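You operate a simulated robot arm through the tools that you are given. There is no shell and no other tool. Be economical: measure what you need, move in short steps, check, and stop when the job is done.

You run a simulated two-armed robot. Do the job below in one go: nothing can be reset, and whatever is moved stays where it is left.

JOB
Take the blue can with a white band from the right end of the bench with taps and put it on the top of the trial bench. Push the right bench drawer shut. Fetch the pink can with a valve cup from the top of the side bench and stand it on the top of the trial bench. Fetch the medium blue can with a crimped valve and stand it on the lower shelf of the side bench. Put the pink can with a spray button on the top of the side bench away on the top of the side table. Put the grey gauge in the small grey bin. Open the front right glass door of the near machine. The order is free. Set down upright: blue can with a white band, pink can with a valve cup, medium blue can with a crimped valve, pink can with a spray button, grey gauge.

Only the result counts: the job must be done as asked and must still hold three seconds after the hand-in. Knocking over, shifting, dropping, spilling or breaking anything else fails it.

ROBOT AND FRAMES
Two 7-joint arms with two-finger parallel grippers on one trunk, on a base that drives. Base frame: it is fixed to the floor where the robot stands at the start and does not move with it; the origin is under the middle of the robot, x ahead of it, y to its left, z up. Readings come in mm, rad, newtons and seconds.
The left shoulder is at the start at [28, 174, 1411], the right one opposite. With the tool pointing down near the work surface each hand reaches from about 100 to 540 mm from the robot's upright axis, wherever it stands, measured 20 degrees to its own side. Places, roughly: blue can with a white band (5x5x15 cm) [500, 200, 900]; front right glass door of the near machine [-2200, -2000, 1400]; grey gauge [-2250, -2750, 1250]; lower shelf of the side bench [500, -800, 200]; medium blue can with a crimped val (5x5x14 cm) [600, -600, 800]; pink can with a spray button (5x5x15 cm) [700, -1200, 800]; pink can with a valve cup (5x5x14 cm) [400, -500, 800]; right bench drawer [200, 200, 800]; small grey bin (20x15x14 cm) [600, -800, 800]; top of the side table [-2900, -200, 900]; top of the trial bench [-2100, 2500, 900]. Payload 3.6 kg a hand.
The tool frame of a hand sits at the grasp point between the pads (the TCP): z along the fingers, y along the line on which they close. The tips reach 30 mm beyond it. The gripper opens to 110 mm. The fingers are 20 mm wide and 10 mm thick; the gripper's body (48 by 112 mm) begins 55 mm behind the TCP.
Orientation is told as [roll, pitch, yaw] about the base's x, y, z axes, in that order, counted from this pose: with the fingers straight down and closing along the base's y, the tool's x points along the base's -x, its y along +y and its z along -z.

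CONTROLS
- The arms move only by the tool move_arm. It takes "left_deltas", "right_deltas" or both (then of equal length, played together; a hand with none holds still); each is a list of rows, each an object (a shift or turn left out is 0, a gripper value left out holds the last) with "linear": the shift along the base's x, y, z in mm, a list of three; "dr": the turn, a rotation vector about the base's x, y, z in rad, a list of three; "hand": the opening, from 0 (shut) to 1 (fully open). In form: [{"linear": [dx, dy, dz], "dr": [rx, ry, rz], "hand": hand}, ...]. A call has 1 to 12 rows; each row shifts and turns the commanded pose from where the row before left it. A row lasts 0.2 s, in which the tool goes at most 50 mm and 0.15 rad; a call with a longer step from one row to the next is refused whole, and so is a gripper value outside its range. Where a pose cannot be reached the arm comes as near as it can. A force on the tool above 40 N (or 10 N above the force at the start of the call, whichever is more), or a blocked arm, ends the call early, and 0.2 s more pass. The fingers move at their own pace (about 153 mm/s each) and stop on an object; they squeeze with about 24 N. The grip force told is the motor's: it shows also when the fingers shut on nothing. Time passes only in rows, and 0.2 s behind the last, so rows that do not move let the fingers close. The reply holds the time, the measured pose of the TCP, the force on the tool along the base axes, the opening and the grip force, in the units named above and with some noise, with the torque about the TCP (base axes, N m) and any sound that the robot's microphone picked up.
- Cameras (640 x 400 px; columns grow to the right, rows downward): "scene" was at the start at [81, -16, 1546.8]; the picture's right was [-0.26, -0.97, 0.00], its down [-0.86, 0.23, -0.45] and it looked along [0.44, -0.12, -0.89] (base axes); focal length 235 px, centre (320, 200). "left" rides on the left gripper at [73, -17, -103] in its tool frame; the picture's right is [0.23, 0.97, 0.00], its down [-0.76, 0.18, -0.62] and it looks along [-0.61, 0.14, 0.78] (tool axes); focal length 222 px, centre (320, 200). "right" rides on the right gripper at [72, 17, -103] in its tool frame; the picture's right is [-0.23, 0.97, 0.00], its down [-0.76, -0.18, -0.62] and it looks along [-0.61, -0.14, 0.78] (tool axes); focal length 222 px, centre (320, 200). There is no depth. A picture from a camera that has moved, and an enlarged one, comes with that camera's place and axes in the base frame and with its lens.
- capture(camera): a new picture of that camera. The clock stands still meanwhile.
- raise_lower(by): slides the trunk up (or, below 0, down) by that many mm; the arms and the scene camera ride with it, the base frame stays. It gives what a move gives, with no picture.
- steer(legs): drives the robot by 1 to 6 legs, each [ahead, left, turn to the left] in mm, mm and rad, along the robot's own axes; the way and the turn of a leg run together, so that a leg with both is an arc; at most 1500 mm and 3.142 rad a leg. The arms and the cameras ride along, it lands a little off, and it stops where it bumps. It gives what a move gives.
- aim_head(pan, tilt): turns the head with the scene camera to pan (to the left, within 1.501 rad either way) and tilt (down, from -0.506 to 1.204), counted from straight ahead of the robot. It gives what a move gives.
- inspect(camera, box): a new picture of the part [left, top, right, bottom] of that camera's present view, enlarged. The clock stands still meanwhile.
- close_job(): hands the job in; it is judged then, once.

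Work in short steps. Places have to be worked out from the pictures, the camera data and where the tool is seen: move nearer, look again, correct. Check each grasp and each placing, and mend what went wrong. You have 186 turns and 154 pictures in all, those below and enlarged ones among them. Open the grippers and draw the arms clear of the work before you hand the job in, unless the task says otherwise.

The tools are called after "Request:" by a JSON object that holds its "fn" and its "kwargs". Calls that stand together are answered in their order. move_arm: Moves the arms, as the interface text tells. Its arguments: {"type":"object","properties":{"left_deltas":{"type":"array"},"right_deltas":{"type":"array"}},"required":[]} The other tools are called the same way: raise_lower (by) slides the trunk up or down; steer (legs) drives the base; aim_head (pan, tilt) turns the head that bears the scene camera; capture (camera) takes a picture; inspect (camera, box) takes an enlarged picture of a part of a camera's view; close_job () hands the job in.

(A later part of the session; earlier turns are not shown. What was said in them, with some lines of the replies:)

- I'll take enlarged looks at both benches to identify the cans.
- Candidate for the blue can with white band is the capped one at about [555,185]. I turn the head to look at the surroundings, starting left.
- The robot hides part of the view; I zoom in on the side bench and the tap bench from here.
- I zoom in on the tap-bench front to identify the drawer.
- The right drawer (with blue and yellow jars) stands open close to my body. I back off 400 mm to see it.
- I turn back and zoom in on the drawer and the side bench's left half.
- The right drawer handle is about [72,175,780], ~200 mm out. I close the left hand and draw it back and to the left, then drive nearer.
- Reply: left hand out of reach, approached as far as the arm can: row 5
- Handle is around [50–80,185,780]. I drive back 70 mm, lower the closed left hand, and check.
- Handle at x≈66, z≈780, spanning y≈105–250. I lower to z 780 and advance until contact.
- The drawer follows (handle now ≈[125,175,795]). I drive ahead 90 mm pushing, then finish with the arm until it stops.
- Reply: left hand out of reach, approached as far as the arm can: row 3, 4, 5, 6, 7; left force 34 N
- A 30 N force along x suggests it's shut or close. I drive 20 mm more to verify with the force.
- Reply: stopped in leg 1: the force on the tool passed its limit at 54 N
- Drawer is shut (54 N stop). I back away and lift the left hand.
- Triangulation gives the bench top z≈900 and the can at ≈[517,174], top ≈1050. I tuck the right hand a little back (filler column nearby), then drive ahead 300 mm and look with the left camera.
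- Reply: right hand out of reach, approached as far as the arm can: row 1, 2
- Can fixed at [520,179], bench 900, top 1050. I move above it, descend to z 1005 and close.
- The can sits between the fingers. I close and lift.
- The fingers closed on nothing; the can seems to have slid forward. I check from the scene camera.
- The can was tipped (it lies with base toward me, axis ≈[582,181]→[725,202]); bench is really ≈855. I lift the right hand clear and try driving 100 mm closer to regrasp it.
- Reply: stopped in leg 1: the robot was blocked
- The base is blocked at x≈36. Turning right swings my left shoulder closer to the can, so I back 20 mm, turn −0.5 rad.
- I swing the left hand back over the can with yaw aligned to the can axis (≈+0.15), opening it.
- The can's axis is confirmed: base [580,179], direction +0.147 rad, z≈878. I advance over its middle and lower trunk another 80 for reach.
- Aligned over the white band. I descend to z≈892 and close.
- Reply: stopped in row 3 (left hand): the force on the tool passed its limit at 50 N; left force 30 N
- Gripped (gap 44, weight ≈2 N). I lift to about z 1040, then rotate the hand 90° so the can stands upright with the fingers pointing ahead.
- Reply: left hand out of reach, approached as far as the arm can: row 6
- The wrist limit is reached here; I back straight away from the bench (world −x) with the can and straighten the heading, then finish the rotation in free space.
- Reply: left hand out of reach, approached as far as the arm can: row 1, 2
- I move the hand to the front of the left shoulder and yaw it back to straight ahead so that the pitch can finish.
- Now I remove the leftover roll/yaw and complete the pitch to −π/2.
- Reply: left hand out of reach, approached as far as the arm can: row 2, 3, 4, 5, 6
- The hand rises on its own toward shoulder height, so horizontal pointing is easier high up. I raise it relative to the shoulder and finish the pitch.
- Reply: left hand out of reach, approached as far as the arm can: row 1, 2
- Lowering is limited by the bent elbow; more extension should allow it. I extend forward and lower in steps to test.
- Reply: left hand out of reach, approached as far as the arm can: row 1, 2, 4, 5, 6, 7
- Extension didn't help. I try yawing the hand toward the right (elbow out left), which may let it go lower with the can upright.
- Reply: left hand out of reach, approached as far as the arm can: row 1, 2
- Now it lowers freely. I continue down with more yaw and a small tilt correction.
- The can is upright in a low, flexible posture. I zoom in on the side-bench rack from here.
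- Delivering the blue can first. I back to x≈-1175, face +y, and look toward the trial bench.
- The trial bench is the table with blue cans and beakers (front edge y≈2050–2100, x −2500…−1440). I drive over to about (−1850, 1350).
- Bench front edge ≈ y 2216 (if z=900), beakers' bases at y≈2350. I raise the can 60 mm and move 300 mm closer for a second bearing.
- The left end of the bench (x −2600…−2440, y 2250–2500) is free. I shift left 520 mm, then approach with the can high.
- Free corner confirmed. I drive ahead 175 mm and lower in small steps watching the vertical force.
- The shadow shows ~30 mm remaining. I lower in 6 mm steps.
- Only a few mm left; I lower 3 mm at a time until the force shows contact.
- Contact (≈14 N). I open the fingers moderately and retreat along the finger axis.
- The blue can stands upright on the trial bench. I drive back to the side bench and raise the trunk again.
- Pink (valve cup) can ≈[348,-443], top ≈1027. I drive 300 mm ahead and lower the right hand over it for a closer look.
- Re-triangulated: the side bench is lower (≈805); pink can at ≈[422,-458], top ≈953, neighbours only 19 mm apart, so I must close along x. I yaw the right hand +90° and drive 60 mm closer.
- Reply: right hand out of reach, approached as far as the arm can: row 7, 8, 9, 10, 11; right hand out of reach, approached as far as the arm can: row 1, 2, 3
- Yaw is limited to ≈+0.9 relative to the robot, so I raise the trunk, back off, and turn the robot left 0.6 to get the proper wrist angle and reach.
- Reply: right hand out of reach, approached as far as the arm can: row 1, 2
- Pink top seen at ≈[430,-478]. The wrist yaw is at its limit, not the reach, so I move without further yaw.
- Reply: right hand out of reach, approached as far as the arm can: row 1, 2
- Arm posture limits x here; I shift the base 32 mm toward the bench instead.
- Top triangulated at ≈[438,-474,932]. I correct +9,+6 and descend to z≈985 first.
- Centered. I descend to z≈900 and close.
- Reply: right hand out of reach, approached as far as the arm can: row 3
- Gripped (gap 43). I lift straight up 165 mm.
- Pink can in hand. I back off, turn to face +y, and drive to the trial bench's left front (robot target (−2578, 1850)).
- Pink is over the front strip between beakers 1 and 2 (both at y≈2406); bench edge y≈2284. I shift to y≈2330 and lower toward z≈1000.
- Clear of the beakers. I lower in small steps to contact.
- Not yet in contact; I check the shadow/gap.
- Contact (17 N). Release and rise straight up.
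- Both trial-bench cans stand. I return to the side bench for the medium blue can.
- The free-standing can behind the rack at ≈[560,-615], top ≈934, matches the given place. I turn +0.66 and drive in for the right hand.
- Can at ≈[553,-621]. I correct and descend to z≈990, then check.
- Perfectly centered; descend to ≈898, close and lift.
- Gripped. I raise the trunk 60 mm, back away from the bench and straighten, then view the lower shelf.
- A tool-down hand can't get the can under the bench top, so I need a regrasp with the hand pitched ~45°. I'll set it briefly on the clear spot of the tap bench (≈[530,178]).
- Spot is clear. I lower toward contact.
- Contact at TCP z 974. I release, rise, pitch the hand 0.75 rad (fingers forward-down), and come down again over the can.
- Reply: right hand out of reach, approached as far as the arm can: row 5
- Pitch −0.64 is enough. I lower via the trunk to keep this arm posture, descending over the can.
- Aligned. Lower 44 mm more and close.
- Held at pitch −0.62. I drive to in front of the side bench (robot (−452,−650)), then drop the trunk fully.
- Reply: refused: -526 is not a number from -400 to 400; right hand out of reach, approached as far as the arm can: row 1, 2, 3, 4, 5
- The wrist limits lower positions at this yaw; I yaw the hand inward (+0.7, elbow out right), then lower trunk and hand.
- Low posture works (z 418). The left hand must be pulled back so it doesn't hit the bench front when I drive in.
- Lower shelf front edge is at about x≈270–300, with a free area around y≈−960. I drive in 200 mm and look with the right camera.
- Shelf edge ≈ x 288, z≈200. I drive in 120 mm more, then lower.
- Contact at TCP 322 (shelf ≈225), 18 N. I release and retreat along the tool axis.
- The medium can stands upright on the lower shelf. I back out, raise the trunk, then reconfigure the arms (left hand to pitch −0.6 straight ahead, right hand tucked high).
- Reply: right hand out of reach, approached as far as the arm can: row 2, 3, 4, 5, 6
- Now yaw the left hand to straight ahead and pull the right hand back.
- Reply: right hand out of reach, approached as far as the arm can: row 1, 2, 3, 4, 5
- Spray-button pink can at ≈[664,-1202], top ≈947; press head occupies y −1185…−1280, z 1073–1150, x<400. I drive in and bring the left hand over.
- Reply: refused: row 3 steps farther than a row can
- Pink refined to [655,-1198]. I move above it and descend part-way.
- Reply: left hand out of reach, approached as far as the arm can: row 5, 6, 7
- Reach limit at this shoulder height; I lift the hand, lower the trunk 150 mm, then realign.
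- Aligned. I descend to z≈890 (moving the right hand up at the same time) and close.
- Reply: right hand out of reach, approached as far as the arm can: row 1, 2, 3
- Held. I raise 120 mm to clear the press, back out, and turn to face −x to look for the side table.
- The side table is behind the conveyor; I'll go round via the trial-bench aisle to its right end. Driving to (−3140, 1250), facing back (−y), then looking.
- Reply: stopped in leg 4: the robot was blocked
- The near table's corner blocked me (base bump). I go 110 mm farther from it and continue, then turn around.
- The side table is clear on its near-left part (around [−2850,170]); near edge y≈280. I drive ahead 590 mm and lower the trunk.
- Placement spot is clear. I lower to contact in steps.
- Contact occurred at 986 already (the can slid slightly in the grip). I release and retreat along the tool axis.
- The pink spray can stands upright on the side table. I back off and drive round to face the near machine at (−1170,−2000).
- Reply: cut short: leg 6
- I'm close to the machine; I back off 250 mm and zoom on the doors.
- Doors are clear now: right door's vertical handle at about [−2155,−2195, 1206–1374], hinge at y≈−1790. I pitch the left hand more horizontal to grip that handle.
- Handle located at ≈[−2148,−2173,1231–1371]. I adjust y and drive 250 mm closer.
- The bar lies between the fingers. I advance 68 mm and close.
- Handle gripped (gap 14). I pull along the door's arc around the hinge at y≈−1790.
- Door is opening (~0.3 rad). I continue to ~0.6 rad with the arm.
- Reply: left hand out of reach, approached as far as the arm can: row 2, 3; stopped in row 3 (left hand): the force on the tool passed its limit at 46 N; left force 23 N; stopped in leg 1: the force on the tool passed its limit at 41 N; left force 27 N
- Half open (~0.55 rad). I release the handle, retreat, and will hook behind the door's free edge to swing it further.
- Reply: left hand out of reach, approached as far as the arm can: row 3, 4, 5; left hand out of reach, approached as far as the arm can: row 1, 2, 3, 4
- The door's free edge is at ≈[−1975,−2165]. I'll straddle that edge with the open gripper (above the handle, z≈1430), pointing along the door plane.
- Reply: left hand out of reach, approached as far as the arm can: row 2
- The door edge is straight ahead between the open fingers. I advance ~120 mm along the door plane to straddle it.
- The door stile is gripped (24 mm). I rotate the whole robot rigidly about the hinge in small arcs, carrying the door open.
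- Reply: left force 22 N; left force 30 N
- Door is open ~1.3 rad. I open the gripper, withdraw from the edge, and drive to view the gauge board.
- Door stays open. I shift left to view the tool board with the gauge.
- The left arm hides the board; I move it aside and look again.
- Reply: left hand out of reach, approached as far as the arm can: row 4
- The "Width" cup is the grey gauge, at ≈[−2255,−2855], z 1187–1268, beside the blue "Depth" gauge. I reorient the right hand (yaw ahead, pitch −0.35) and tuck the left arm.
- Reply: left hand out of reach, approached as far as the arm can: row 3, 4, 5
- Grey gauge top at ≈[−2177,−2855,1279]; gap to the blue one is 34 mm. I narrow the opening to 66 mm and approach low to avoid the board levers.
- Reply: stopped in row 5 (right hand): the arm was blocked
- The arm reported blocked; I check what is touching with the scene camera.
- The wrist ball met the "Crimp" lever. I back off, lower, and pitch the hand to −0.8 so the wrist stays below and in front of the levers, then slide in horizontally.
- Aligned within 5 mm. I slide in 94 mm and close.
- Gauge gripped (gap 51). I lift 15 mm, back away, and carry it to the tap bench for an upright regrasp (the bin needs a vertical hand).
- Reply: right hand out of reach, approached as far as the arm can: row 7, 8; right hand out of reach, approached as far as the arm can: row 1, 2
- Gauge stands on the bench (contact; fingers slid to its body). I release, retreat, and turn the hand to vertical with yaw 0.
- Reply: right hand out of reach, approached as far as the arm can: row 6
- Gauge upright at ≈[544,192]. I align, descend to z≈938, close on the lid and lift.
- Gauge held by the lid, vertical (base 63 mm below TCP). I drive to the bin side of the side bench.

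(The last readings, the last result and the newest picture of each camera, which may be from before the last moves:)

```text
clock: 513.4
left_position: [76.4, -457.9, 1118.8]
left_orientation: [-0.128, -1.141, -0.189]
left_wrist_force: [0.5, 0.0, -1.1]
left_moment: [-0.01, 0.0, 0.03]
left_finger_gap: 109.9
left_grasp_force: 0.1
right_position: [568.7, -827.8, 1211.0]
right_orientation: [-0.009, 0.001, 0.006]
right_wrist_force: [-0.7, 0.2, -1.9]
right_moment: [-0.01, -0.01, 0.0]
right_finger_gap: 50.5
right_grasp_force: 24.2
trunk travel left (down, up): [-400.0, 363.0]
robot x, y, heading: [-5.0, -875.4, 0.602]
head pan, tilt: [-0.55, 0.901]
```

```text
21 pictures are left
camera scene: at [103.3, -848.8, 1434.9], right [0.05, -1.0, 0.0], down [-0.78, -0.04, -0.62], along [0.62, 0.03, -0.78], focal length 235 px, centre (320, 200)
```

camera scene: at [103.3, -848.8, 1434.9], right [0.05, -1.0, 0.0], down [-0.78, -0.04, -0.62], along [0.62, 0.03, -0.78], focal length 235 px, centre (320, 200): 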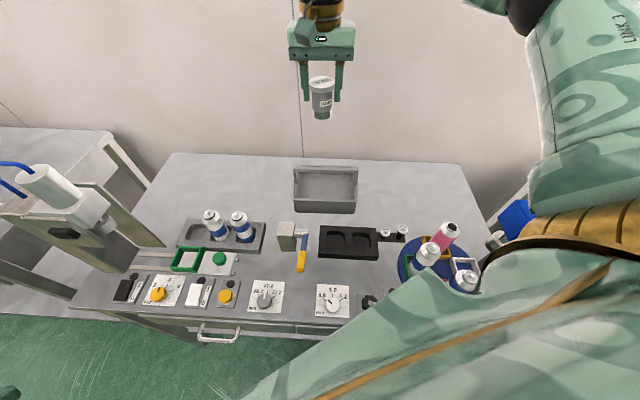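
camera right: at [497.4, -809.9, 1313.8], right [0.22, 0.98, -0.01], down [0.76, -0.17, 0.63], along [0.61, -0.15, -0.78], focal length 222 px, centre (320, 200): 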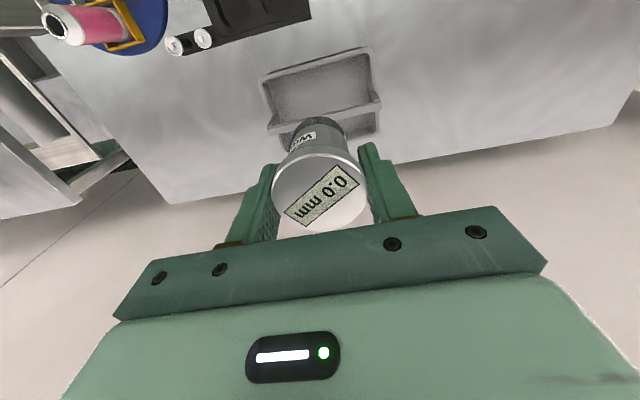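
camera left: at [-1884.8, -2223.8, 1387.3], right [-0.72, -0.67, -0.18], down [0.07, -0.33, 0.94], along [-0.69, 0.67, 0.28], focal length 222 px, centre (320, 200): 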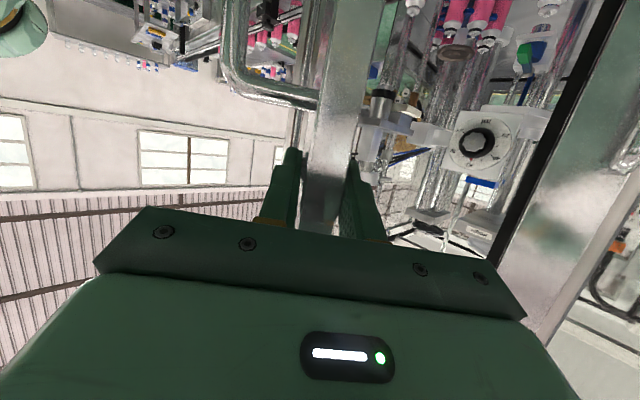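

Request:
{"fn": "inspect", "kwargs": {"camera": "scene", "box": [280, 150, 380, 225]}}

Request:
{"fn": "inspect", "kwargs": {"camera": "right", "box": [240, 30, 420, 150]}}

```text
5.33 times, centred on (330, 188) of scene
camera zoom: at [103.3, -848.8, 1434.9], right [0.05, -1.0, 0.0], down [-0.78, -0.04, -0.62], along [0.62, 0.03, -0.78], focal length 1255 px, centre (267, 267)
```

zoom: 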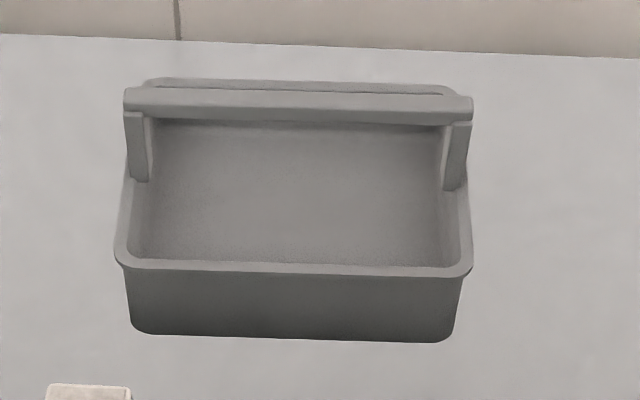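

```text
3.33 times, centred on (330, 90) of right
camera zoom: at [496.8, -809.9, 1314.0], right [0.22, 0.98, -0.01], down [0.76, -0.16, 0.63], along [0.61, -0.15, -0.78], focal length 740 px, centre (287, 567)
```

zoom: 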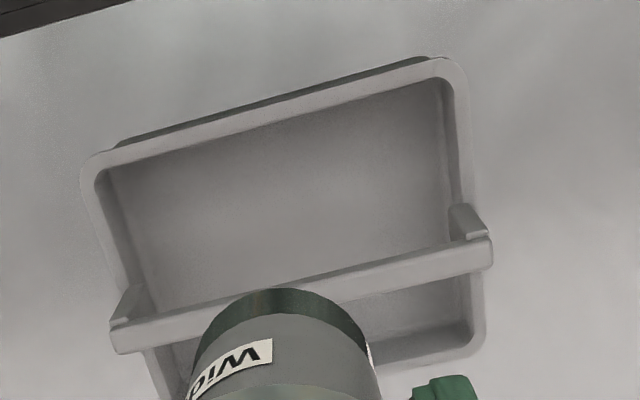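

The bin has a central handle (x≈620, top ≈941); its back half (x 632–697, y≈−845) fits the gauge. For reach I turn further left (+0.4) and reposition, then move the hand over x≈664.

Request:
{"fn": "steer", "kwargs": {"legs": [[0, 0, 0.4], [84, 54, 0]]}}

Request:
{"fn": "move_arm", "kwargs": {"right_deltas": [{"linear": [15, -40, 0], "dr": [0, 0, -0.05]}, {"linear": [15, -40, 0], "dr": [0, 0, -0.05]}, {"linear": [15, -40, 0], "dr": [0, 0, -0.05]}, {"linear": [15, -40, 0], "dr": [0, 0, -0.05]}, {"linear": [15, -40, 0], "dr": [0, 0, -0.05]}, {"linear": [15, -40, 0], "dr": [0, 0, -0.05]}, {"linear": [15, -40, 0], "dr": [0, 0, -0.05]}, {"linear": [15, -40, 0], "dr": [0, 0, -0.05]}, {"linear": [0, 0, 0]}]}}

Request:
{"fn": "raise_lower", "kwargs": {"by": -100}}

```text
clock: 515.8
left_position: [-96.9, -355.5, 1118.2]
left_orientation: [-0.13, -1.137, 0.216]
left_wrist_force: [0.0, 0.8, 0.4]
left_moment: [0.0, -0.02, 0.01]
left_finger_gap: 110.2
left_grasp_force: 0.1
right_position: [500.9, -501.6, 1210.1]
right_orientation: [-0.011, 0.0, 0.412]
right_wrist_force: [-0.3, 0.1, -2.0]
right_moment: [-0.05, -0.02, -0.03]
right_finger_gap: 50.3
right_grasp_force: 24.2
trunk travel left (down, up): [-400.0, 363.0]
robot x, y, heading: [-9.8, -776.4, 1.004]
head pan, tilt: [-0.55, 0.901]
```

```text
clock: 517.8
left_position: [-97.4, -355.0, 1119.0]
left_orientation: [-0.129, -1.139, 0.217]
left_wrist_force: [0.0, -0.1, -0.7]
left_moment: [0.0, 0.0, -0.02]
left_finger_gap: 110.0
left_grasp_force: 0.0
right_position: [623.1, -825.2, 1212.8]
right_orientation: [-0.013, -0.001, 0.012]
right_wrist_force: [-0.8, -0.7, -2.1]
right_moment: [0.01, -0.05, -0.01]
right_finger_gap: 50.7
right_grasp_force: 23.6
trunk travel left (down, up): [-400.0, 363.0]
robot x, y, heading: [-6.4, -778.6, 1.006]
head pan, tilt: [-0.55, 0.901]
```

```text
clock: 519.1
left_position: [-98.4, -356.4, 1019.2]
left_orientation: [-0.126, -1.141, 0.214]
left_wrist_force: [0.2, -0.1, 0.2]
left_moment: [-0.01, -0.01, -0.02]
left_finger_gap: 110.3
left_grasp_force: 0.0
right_position: [619.7, -824.1, 1110.2]
right_orientation: [-0.01, -0.002, 0.012]
right_wrist_force: [-0.5, 0.6, -2.0]
right_moment: [-0.03, -0.01, -0.01]
right_finger_gap: 50.5
right_grasp_force: 23.5
trunk travel left (down, up): [-300.0, 463.0]
robot x, y, heading: [-7.3, -779.0, 1.006]
head pan, tilt: [-0.55, 0.901]
```

Request:
{"fn": "move_arm", "kwargs": {"right_deltas": [{"linear": [22, -11, 0], "dr": [0.0, 0, -0.012]}, {"linear": [22, -11, 0]}, {"linear": [0, 0, -20]}, {"linear": [0, 0, 0]}]}}

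Request:
{"fn": "capture", "kwargs": {"camera": "right"}}

Request:
{"fn": "aim_head", "kwargs": {"pan": -0.95, "tilt": 0.85}}

Request:
{"fn": "inspect", "kwargs": {"camera": "scene", "box": [250, 80, 430, 230]}}

```text
clock: 520.1
left_position: [-97.1, -356.0, 1019.0]
left_orientation: [-0.128, -1.14, 0.216]
left_wrist_force: [-0.3, 1.0, 1.0]
left_moment: [-0.02, 0.06, 0.01]
left_finger_gap: 110.0
left_grasp_force: 0.1
right_position: [663.9, -846.4, 1088.5]
right_orientation: [-0.01, -0.003, 0.0]
right_wrist_force: [-0.5, 0.4, -1.7]
right_moment: [0.01, -0.01, -0.01]
right_finger_gap: 50.3
right_grasp_force: 24.3
trunk travel left (down, up): [-300.0, 463.0]
robot x, y, heading: [-7.5, -778.0, 1.008]
head pan, tilt: [-0.55, 0.901]
```

```text
18 pictures are left
camera right: at [593.3, -828.1, 1192.4], right [0.23, 0.97, -0.01], down [0.76, -0.17, 0.63], along [0.61, -0.15, -0.78], focal length 222 px, centre (320, 200)
```

right: 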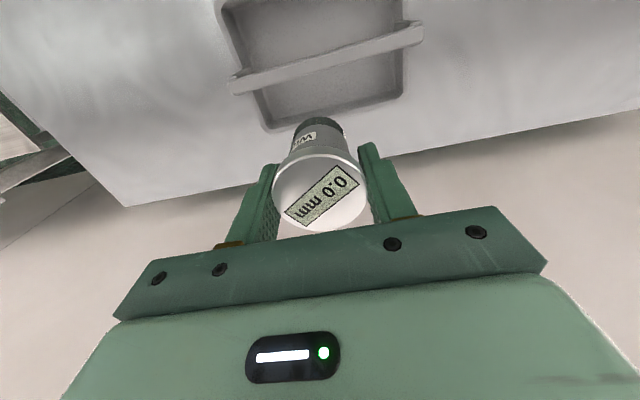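

```text
clock: 521.0
left_position: [-97.3, -355.7, 1019.7]
left_orientation: [-0.127, -1.14, 0.213]
left_wrist_force: [-1.1, 0.2, -0.1]
left_moment: [0.0, 0.0, 0.0]
left_finger_gap: 110.0
left_grasp_force: 0.1
right_position: [663.9, -846.7, 1089.4]
right_orientation: [-0.01, -0.001, 0.0]
right_wrist_force: [-0.7, 0.1, -1.2]
right_moment: [0.0, -0.02, 0.0]
right_finger_gap: 50.4
right_grasp_force: 24.0
trunk travel left (down, up): [-300.0, 463.0]
robot x, y, heading: [-9.2, -779.8, 1.007]
head pan, tilt: [-0.949, 0.85]
```

```text
2.67 times, centred on (340, 155) of scene
camera zoom: at [110.4, -705.5, 1337.3], right [0.06, -1.0, 0.0], down [-0.75, -0.04, -0.66], along [0.66, 0.04, -0.75], focal length 628 px, centre (267, 320)
```

zoom: 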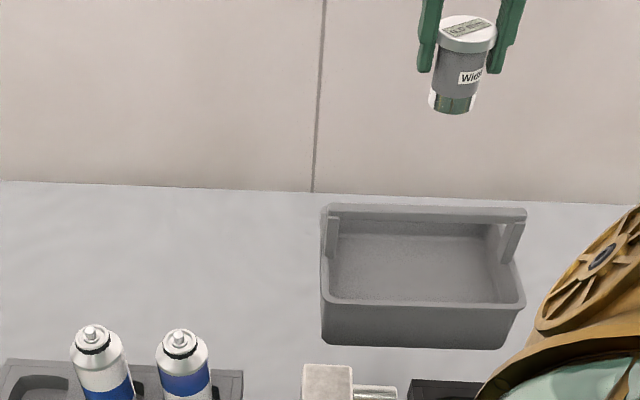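

Gauge must pass between handle (back face ≈634) and back wall (inner ≈687). I lower to z≈985 and check the fit closely.

Request:
{"fn": "move_arm", "kwargs": {"right_deltas": [{"linear": [-1, 5, -35]}, {"linear": [0, 0, -35]}, {"linear": [0, 0, -33]}, {"linear": [0, 0, 0]}]}}

Request:
{"fn": "capture", "kwargs": {"camera": "right"}}

Request:
{"fn": "inspect", "kwargs": {"camera": "scene", "box": [320, 110, 420, 220]}}

```text
clock: 522.0
left_position: [-98.0, -355.8, 1019.5]
left_orientation: [-0.128, -1.14, 0.214]
left_wrist_force: [0.1, -0.5, 0.1]
left_moment: [0.01, 0.03, -0.02]
left_finger_gap: 109.9
left_grasp_force: 0.0
right_position: [663.4, -840.1, 986.9]
right_orientation: [-0.011, -0.002, 0.0]
right_wrist_force: [1.2, 0.2, -1.4]
right_moment: [0.01, -0.02, 0.01]
right_finger_gap: 50.5
right_grasp_force: 23.6
trunk travel left (down, up): [-300.0, 463.0]
robot x, y, heading: [-8.3, -781.9, 1.005]
head pan, tilt: [-0.949, 0.85]
```

```text
16 pictures are left
camera right: at [592.0, -821.4, 1090.8], right [0.23, 0.97, -0.01], down [0.76, -0.17, 0.63], along [0.61, -0.15, -0.78], focal length 222 px, centre (320, 200)
```

right: 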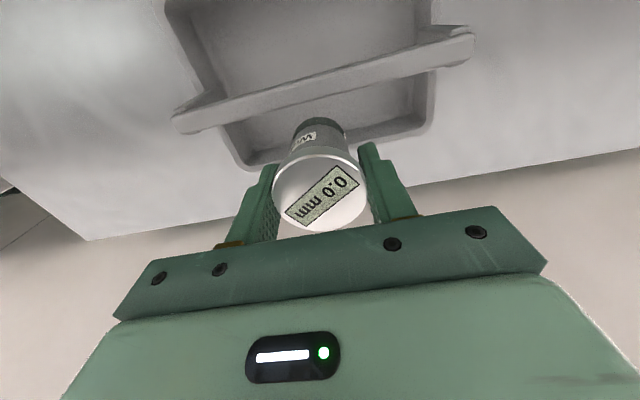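

```text
3.64 times, centred on (370, 165) of scene
camera zoom: at [110.0, -705.7, 1337.4], right [0.06, -1.0, 0.0], down [-0.75, -0.04, -0.66], along [0.66, 0.04, -0.75], focal length 856 px, centre (138, 327)
```

zoom: 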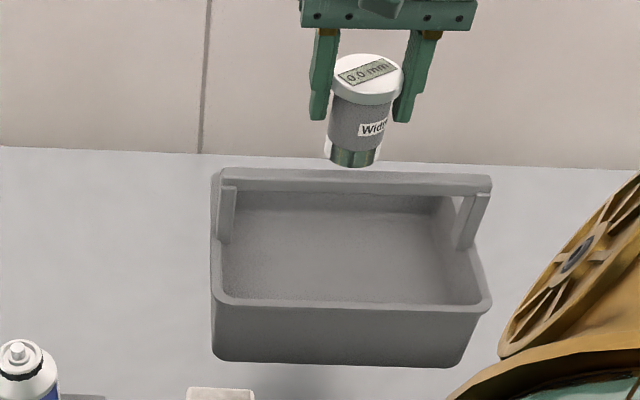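

The bar spans x 616–627 and the back wall's inner edge is ≈687, so centre x=657 gives ~5 mm each side. I shift −6 mm and lower carefully.

Request:
{"fn": "move_arm", "kwargs": {"right_deltas": [{"linear": [-6, 0, -12]}, {"linear": [0, 0, -25]}, {"linear": [0, 0, -20]}, {"linear": [0, 0, -20]}, {"linear": [0, 0, -10]}, {"linear": [0, 0, 0]}]}}

Request:
{"fn": "capture", "kwargs": {"camera": "right"}}

```text
clock: 523.4
left_position: [-98.3, -355.3, 1019.8]
left_orientation: [-0.127, -1.139, 0.214]
left_wrist_force: [-0.1, 0.1, -0.3]
left_moment: [0.02, 0.01, -0.01]
left_finger_gap: 109.9
left_grasp_force: 0.1
right_position: [659.0, -841.7, 900.7]
right_orientation: [-0.01, -0.002, -0.001]
right_wrist_force: [-0.7, 0.9, -1.2]
right_moment: [0.0, 0.0, -0.04]
right_finger_gap: 50.3
right_grasp_force: 23.7
trunk travel left (down, up): [-300.0, 463.0]
robot x, y, heading: [-8.6, -775.5, 1.008]
head pan, tilt: [-0.949, 0.85]
```

```text
14 pictures are left
camera right: at [587.5, -822.8, 1004.3], right [0.23, 0.97, -0.01], down [0.76, -0.17, 0.63], along [0.61, -0.15, -0.78], focal length 222 px, centre (320, 200)
```

right: 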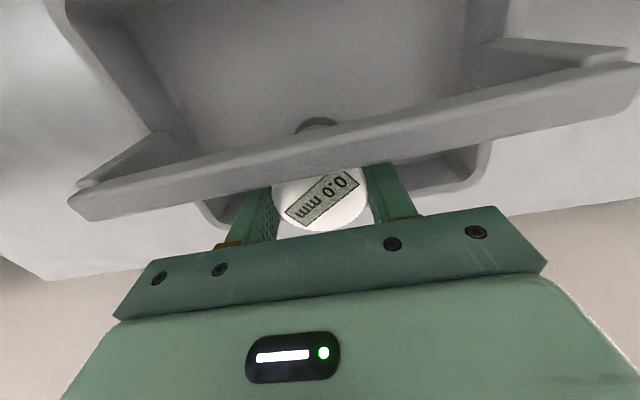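

The gauge is inside, behind the bar, with no contact. I lower to the bin floor in small steps.

Request:
{"fn": "move_arm", "kwargs": {"right_deltas": [{"linear": [0, 0, -10]}, {"linear": [0, 0, -8]}, {"linear": [0, 0, 0]}]}}

Request:
{"fn": "move_arm", "kwargs": {"right_deltas": [{"linear": [0, 0, -4]}, {"linear": [0, 0, -3]}, {"linear": [0, 0, 0]}]}}

```text
clock: 524.2
left_position: [-98.6, -355.2, 1020.6]
left_orientation: [-0.128, -1.141, 0.215]
left_wrist_force: [-1.0, 0.5, 0.8]
left_moment: [0.01, -0.01, 0.03]
left_finger_gap: 109.7
left_grasp_force: 0.0
right_position: [657.1, -841.4, 884.6]
right_orientation: [-0.009, -0.004, 0.0]
right_wrist_force: [2.8, -0.2, 22.5]
right_moment: [0.38, -0.08, -0.07]
right_finger_gap: 50.6
right_grasp_force: 23.8
trunk travel left (down, up): [-300.0, 463.0]
robot x, y, heading: [-7.4, -779.1, 1.008]
head pan, tilt: [-0.949, 0.85]
```

```text
clock: 524.6
left_position: [-100.1, -356.5, 1019.1]
left_orientation: [-0.129, -1.141, 0.215]
left_wrist_force: [-0.7, -0.4, 0.1]
left_moment: [0.03, 0.02, -0.02]
left_finger_gap: 110.1
left_grasp_force: 0.1
right_position: [659.3, -840.1, 885.0]
right_orientation: [-0.007, -0.011, -0.002]
right_wrist_force: [-6.2, -1.3, 22.4]
right_moment: [0.36, 0.47, 0.09]
right_finger_gap: 50.7
right_grasp_force: 24.9
trunk travel left (down, up): [-300.0, 463.0]
robot x, y, heading: [-7.2, -776.3, 1.008]
head pan, tilt: [-0.949, 0.85]
stopped in row 2 (right hand): the force on the tool passed its limit at 44 N (the readings are from after the stop); the commanded pose is now the measured one
```

Contact at z≈885; I check whether it is the floor or the lid on the rim.

Request:
{"fn": "inspect", "kwargs": {"camera": "scene", "box": [330, 130, 410, 210]}}

```text
5.00 times, centred on (370, 170) of scene
camera zoom: at [107.4, -705.6, 1337.7], right [0.06, -1.0, 0.0], down [-0.75, -0.04, -0.66], along [0.66, 0.04, -0.75], focal length 1177 px, centre (70, 350)
```

zoom: 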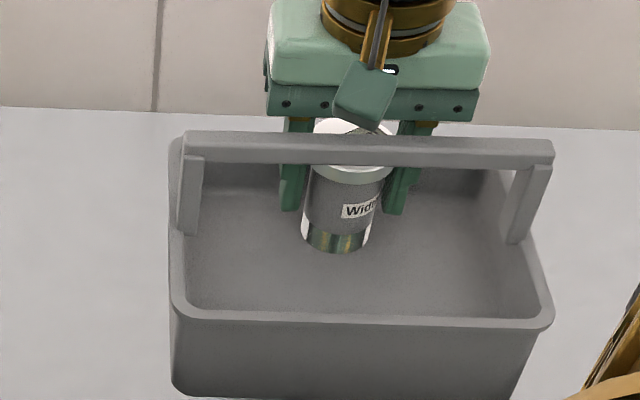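

The base appears to stand on the bin floor. I relax the push by 2 mm, release, and raise straight up.

Request:
{"fn": "move_arm", "kwargs": {"right_deltas": [{"linear": [0, 0, 2]}, {"hand": 0.66}, {"hand": 0.66}, {"hand": 0.66}, {"linear": [0, 0, 15]}, {"linear": [0, 0, 30]}, {"linear": [0, 0, 40]}, {"linear": [0, 0, 40]}, {"linear": [0, 0, 40]}]}}

Request:
{"fn": "inspect", "kwargs": {"camera": "scene", "box": [330, 130, 410, 210]}}

Request:
{"fn": "capture", "kwargs": {"camera": "right"}}

```text
clock: 526.6
left_position: [-96.2, -355.0, 1019.7]
left_orientation: [-0.128, -1.142, 0.213]
left_wrist_force: [-0.4, 0.5, 0.4]
left_moment: [0.03, 0.0, 0.0]
left_finger_gap: 110.2
left_grasp_force: 0.0
right_position: [658.3, -842.2, 1049.8]
right_orientation: [-0.009, -0.01, 0.0]
right_wrist_force: [0.8, -0.5, 0.1]
right_moment: [-0.03, -0.03, -0.01]
right_finger_gap: 72.7
right_grasp_force: 0.1
trunk travel left (down, up): [-300.0, 463.0]
robot x, y, heading: [-9.2, -777.4, 1.005]
head pan, tilt: [-0.949, 0.85]
```

```text
5.00 times, centred on (370, 170) of scene
camera zoom: at [109.6, -705.5, 1337.4], right [0.06, -1.0, 0.0], down [-0.75, -0.04, -0.66], along [0.66, 0.04, -0.75], focal length 1177 px, centre (70, 350)
```

zoom: 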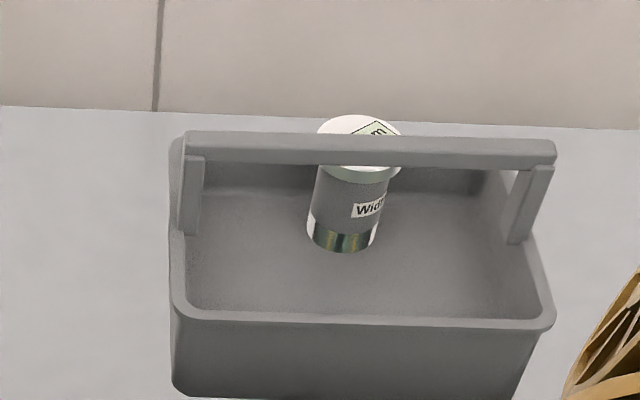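

```text
11 pictures are left
camera right: at [586.5, -823.2, 1152.7], right [0.23, 0.97, -0.01], down [0.76, -0.17, 0.63], along [0.61, -0.15, -0.78], focal length 222 px, centre (320, 200)
```

right: 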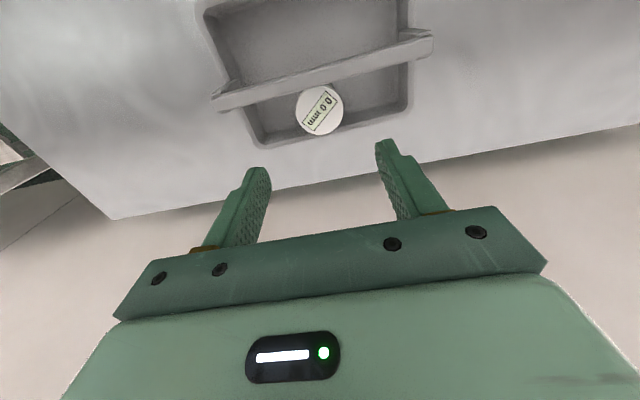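

Request:
{"fn": "inspect", "kwargs": {"camera": "right", "box": [250, 50, 400, 160]}}

```text
3.64 times, centred on (325, 105) of right
camera zoom: at [586.5, -823.2, 1152.7], right [0.23, 0.97, -0.01], down [0.76, -0.17, 0.63], along [0.61, -0.15, -0.78], focal length 808 px, centre (302, 546)
```

zoom: 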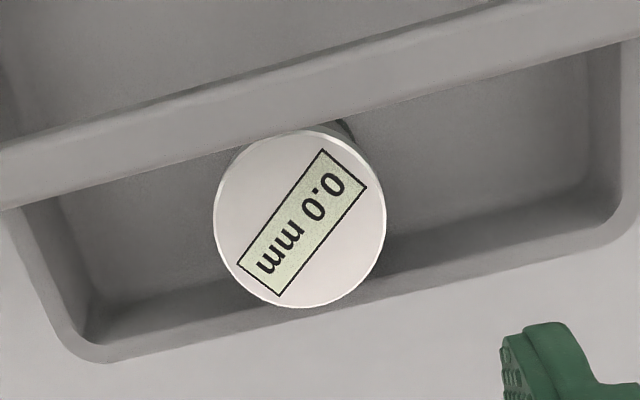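

The lid is level, so the gauge stands upright in the bin. I raise, back the robot clear, and take a final look.

Request:
{"fn": "raise_lower", "kwargs": {"by": 120}}

Request:
{"fn": "steer", "kwargs": {"legs": [[-268, 422, 0]]}}

Request:
{"fn": "aim_head", "kwargs": {"pan": -1.0, "tilt": 0.7}}

Request:
{"fn": "capture", "kwargs": {"camera": "scene"}}

```text
clock: 528.1
left_position: [-96.9, -355.8, 1140.1]
left_orientation: [-0.129, -1.14, 0.213]
left_wrist_force: [-0.5, 0.4, 0.3]
left_moment: [0.02, -0.01, 0.0]
left_finger_gap: 109.7
left_grasp_force: 0.1
right_position: [660.1, -840.1, 1168.4]
right_orientation: [-0.011, -0.011, 0.001]
right_wrist_force: [0.4, -0.2, 0.0]
right_moment: [0.02, 0.04, 0.05]
right_finger_gap: 72.8
right_grasp_force: 0.1
trunk travel left (down, up): [-420.0, 343.0]
robot x, y, heading: [-11.0, -776.9, 1.007]
head pan, tilt: [-0.949, 0.85]
```

```text
clock: 531.1
left_position: [-601.2, -351.8, 1140.2]
left_orientation: [-0.128, -1.142, 0.214]
left_wrist_force: [-0.3, -0.4, 0.5]
left_moment: [-0.01, -0.02, 0.03]
left_finger_gap: 110.0
left_grasp_force: 0.0
right_position: [155.1, -836.8, 1168.6]
right_orientation: [-0.009, -0.008, 0.0]
right_wrist_force: [0.4, 0.3, 0.3]
right_moment: [-0.01, -0.01, 0.01]
right_finger_gap: 72.6
right_grasp_force: 0.1
trunk travel left (down, up): [-420.0, 343.0]
robot x, y, heading: [-507.7, -771.3, 1.007]
head pan, tilt: [-0.949, 0.85]
```

```text
clock: 531.8
left_position: [-601.9, -353.6, 1139.4]
left_orientation: [-0.127, -1.138, 0.214]
left_wrist_force: [-0.3, 0.1, 0.8]
left_moment: [0.01, -0.04, -0.01]
left_finger_gap: 110.1
left_grasp_force: 0.0
right_position: [156.3, -837.4, 1169.7]
right_orientation: [-0.01, -0.008, 0.0]
right_wrist_force: [-0.3, 0.0, 0.7]
right_moment: [0.01, 0.02, 0.0]
right_finger_gap: 72.7
right_grasp_force: 0.1
trunk travel left (down, up): [-420.0, 343.0]
robot x, y, heading: [-512.9, -772.8, 1.009]
head pan, tilt: [-1.0, 0.7]
```

```text
9 pictures are left
camera scene: at [-408.2, -739.8, 1471.2], right [0.01, -1.0, 0.0], down [-0.64, -0.01, -0.76], along [0.76, 0.01, -0.64], focal length 235 px, centre (320, 200)
```

scene: 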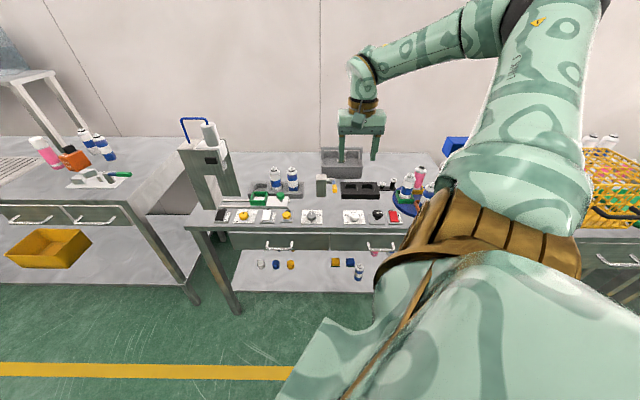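

Side bench and drawers look right. One last check of the machine door from afar.

Request:
{"fn": "steer", "kwargs": {"legs": [[-200, 300, 0], [0, 0, 2.2]]}}

Request:
{"fn": "aim_head", "kwargs": {"pan": 0.6, "tilt": 0.1}}

Request:
{"fn": "capture", "kwargs": {"camera": "scene"}}

```text
clock: 539.3
left_position: [-1164.9, -1101.5, 1139.4]
left_orientation: [-0.127, -1.142, 2.407]
left_wrist_force: [0.3, -0.5, -0.9]
left_moment: [-0.01, -0.01, 0.04]
left_finger_gap: 110.0
left_grasp_force: 0.1
right_position: [-1212.3, -204.0, 1169.6]
right_orientation: [-0.009, -0.009, 2.192]
right_wrist_force: [0.0, 0.1, 0.2]
right_moment: [0.0, 0.01, 0.0]
right_finger_gap: 72.5
right_grasp_force: 0.0
trunk travel left (down, up): [-420.0, 343.0]
robot x, y, heading: [-874.6, -785.1, -3.082]
head pan, tilt: [-1.0, 0.7]
```

```text
clock: 540.9
left_position: [-1164.8, -1100.6, 1139.6]
left_orientation: [-0.126, -1.139, 2.406]
left_wrist_force: [0.5, -0.3, 0.0]
left_moment: [0.0, 0.01, 0.02]
left_finger_gap: 110.0
left_grasp_force: 0.0
right_position: [-1211.3, -203.6, 1168.7]
right_orientation: [-0.01, -0.009, 2.191]
right_wrist_force: [0.1, 0.4, -0.4]
right_moment: [-0.02, 0.02, 0.0]
right_finger_gap: 72.4
right_grasp_force: 0.1
trunk travel left (down, up): [-420.0, 343.0]
robot x, y, heading: [-870.4, -783.6, -3.083]
head pan, tilt: [0.6, 0.099]
```

```text
8 pictures are left
camera scene: at [-985.2, -843.0, 1526.0], right [-0.61, 0.79, 0.0], down [0.08, 0.06, -0.99], along [-0.79, -0.61, -0.1], focal length 235 px, centre (320, 200)
```

scene: 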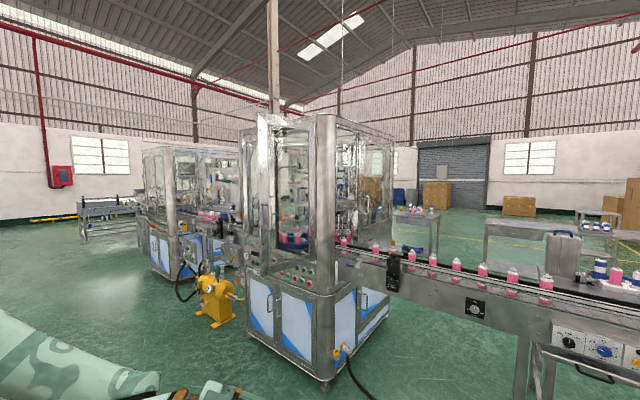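

The door is still standing open, both grippers are open and the arms are clear of everything. I hand in.

Request:
{"fn": "close_job", "kwargs": {}}

```text
The job is handed in.
```

I handed the job in with all seven tasks carried out. I saw every item in its final state on camera, most from fairly close; the machine door got its last check from across the room.

- **Blue can with a white band:** it tipped over on my first grasp; I stood it upright again and it is now on the trial bench.
- **Right bench drawer:** shut.
- **Pink can with a valve cup:** standing on the trial bench.
- **Medium blue can with a crimped valve:** standing on the lower shelf of the side bench.
- **Pink can with a spray button:** standing on the side table.
- **Grey gauge:** I took this to be the grey cup marked "Width". It stands upright in the back half of the small grey bin.
- **Front right glass door of the near machine:** open about 75 degrees.

**Bumps:** my wrist pressed against the "Crimp" lever on the tool board beside the machine. The base also bumped the edge of the bench with taps and something else on the way to the side table, most likely the table beside that aisle. I saw nothing out of place afterwards, but I did not go back to check those spots closely.
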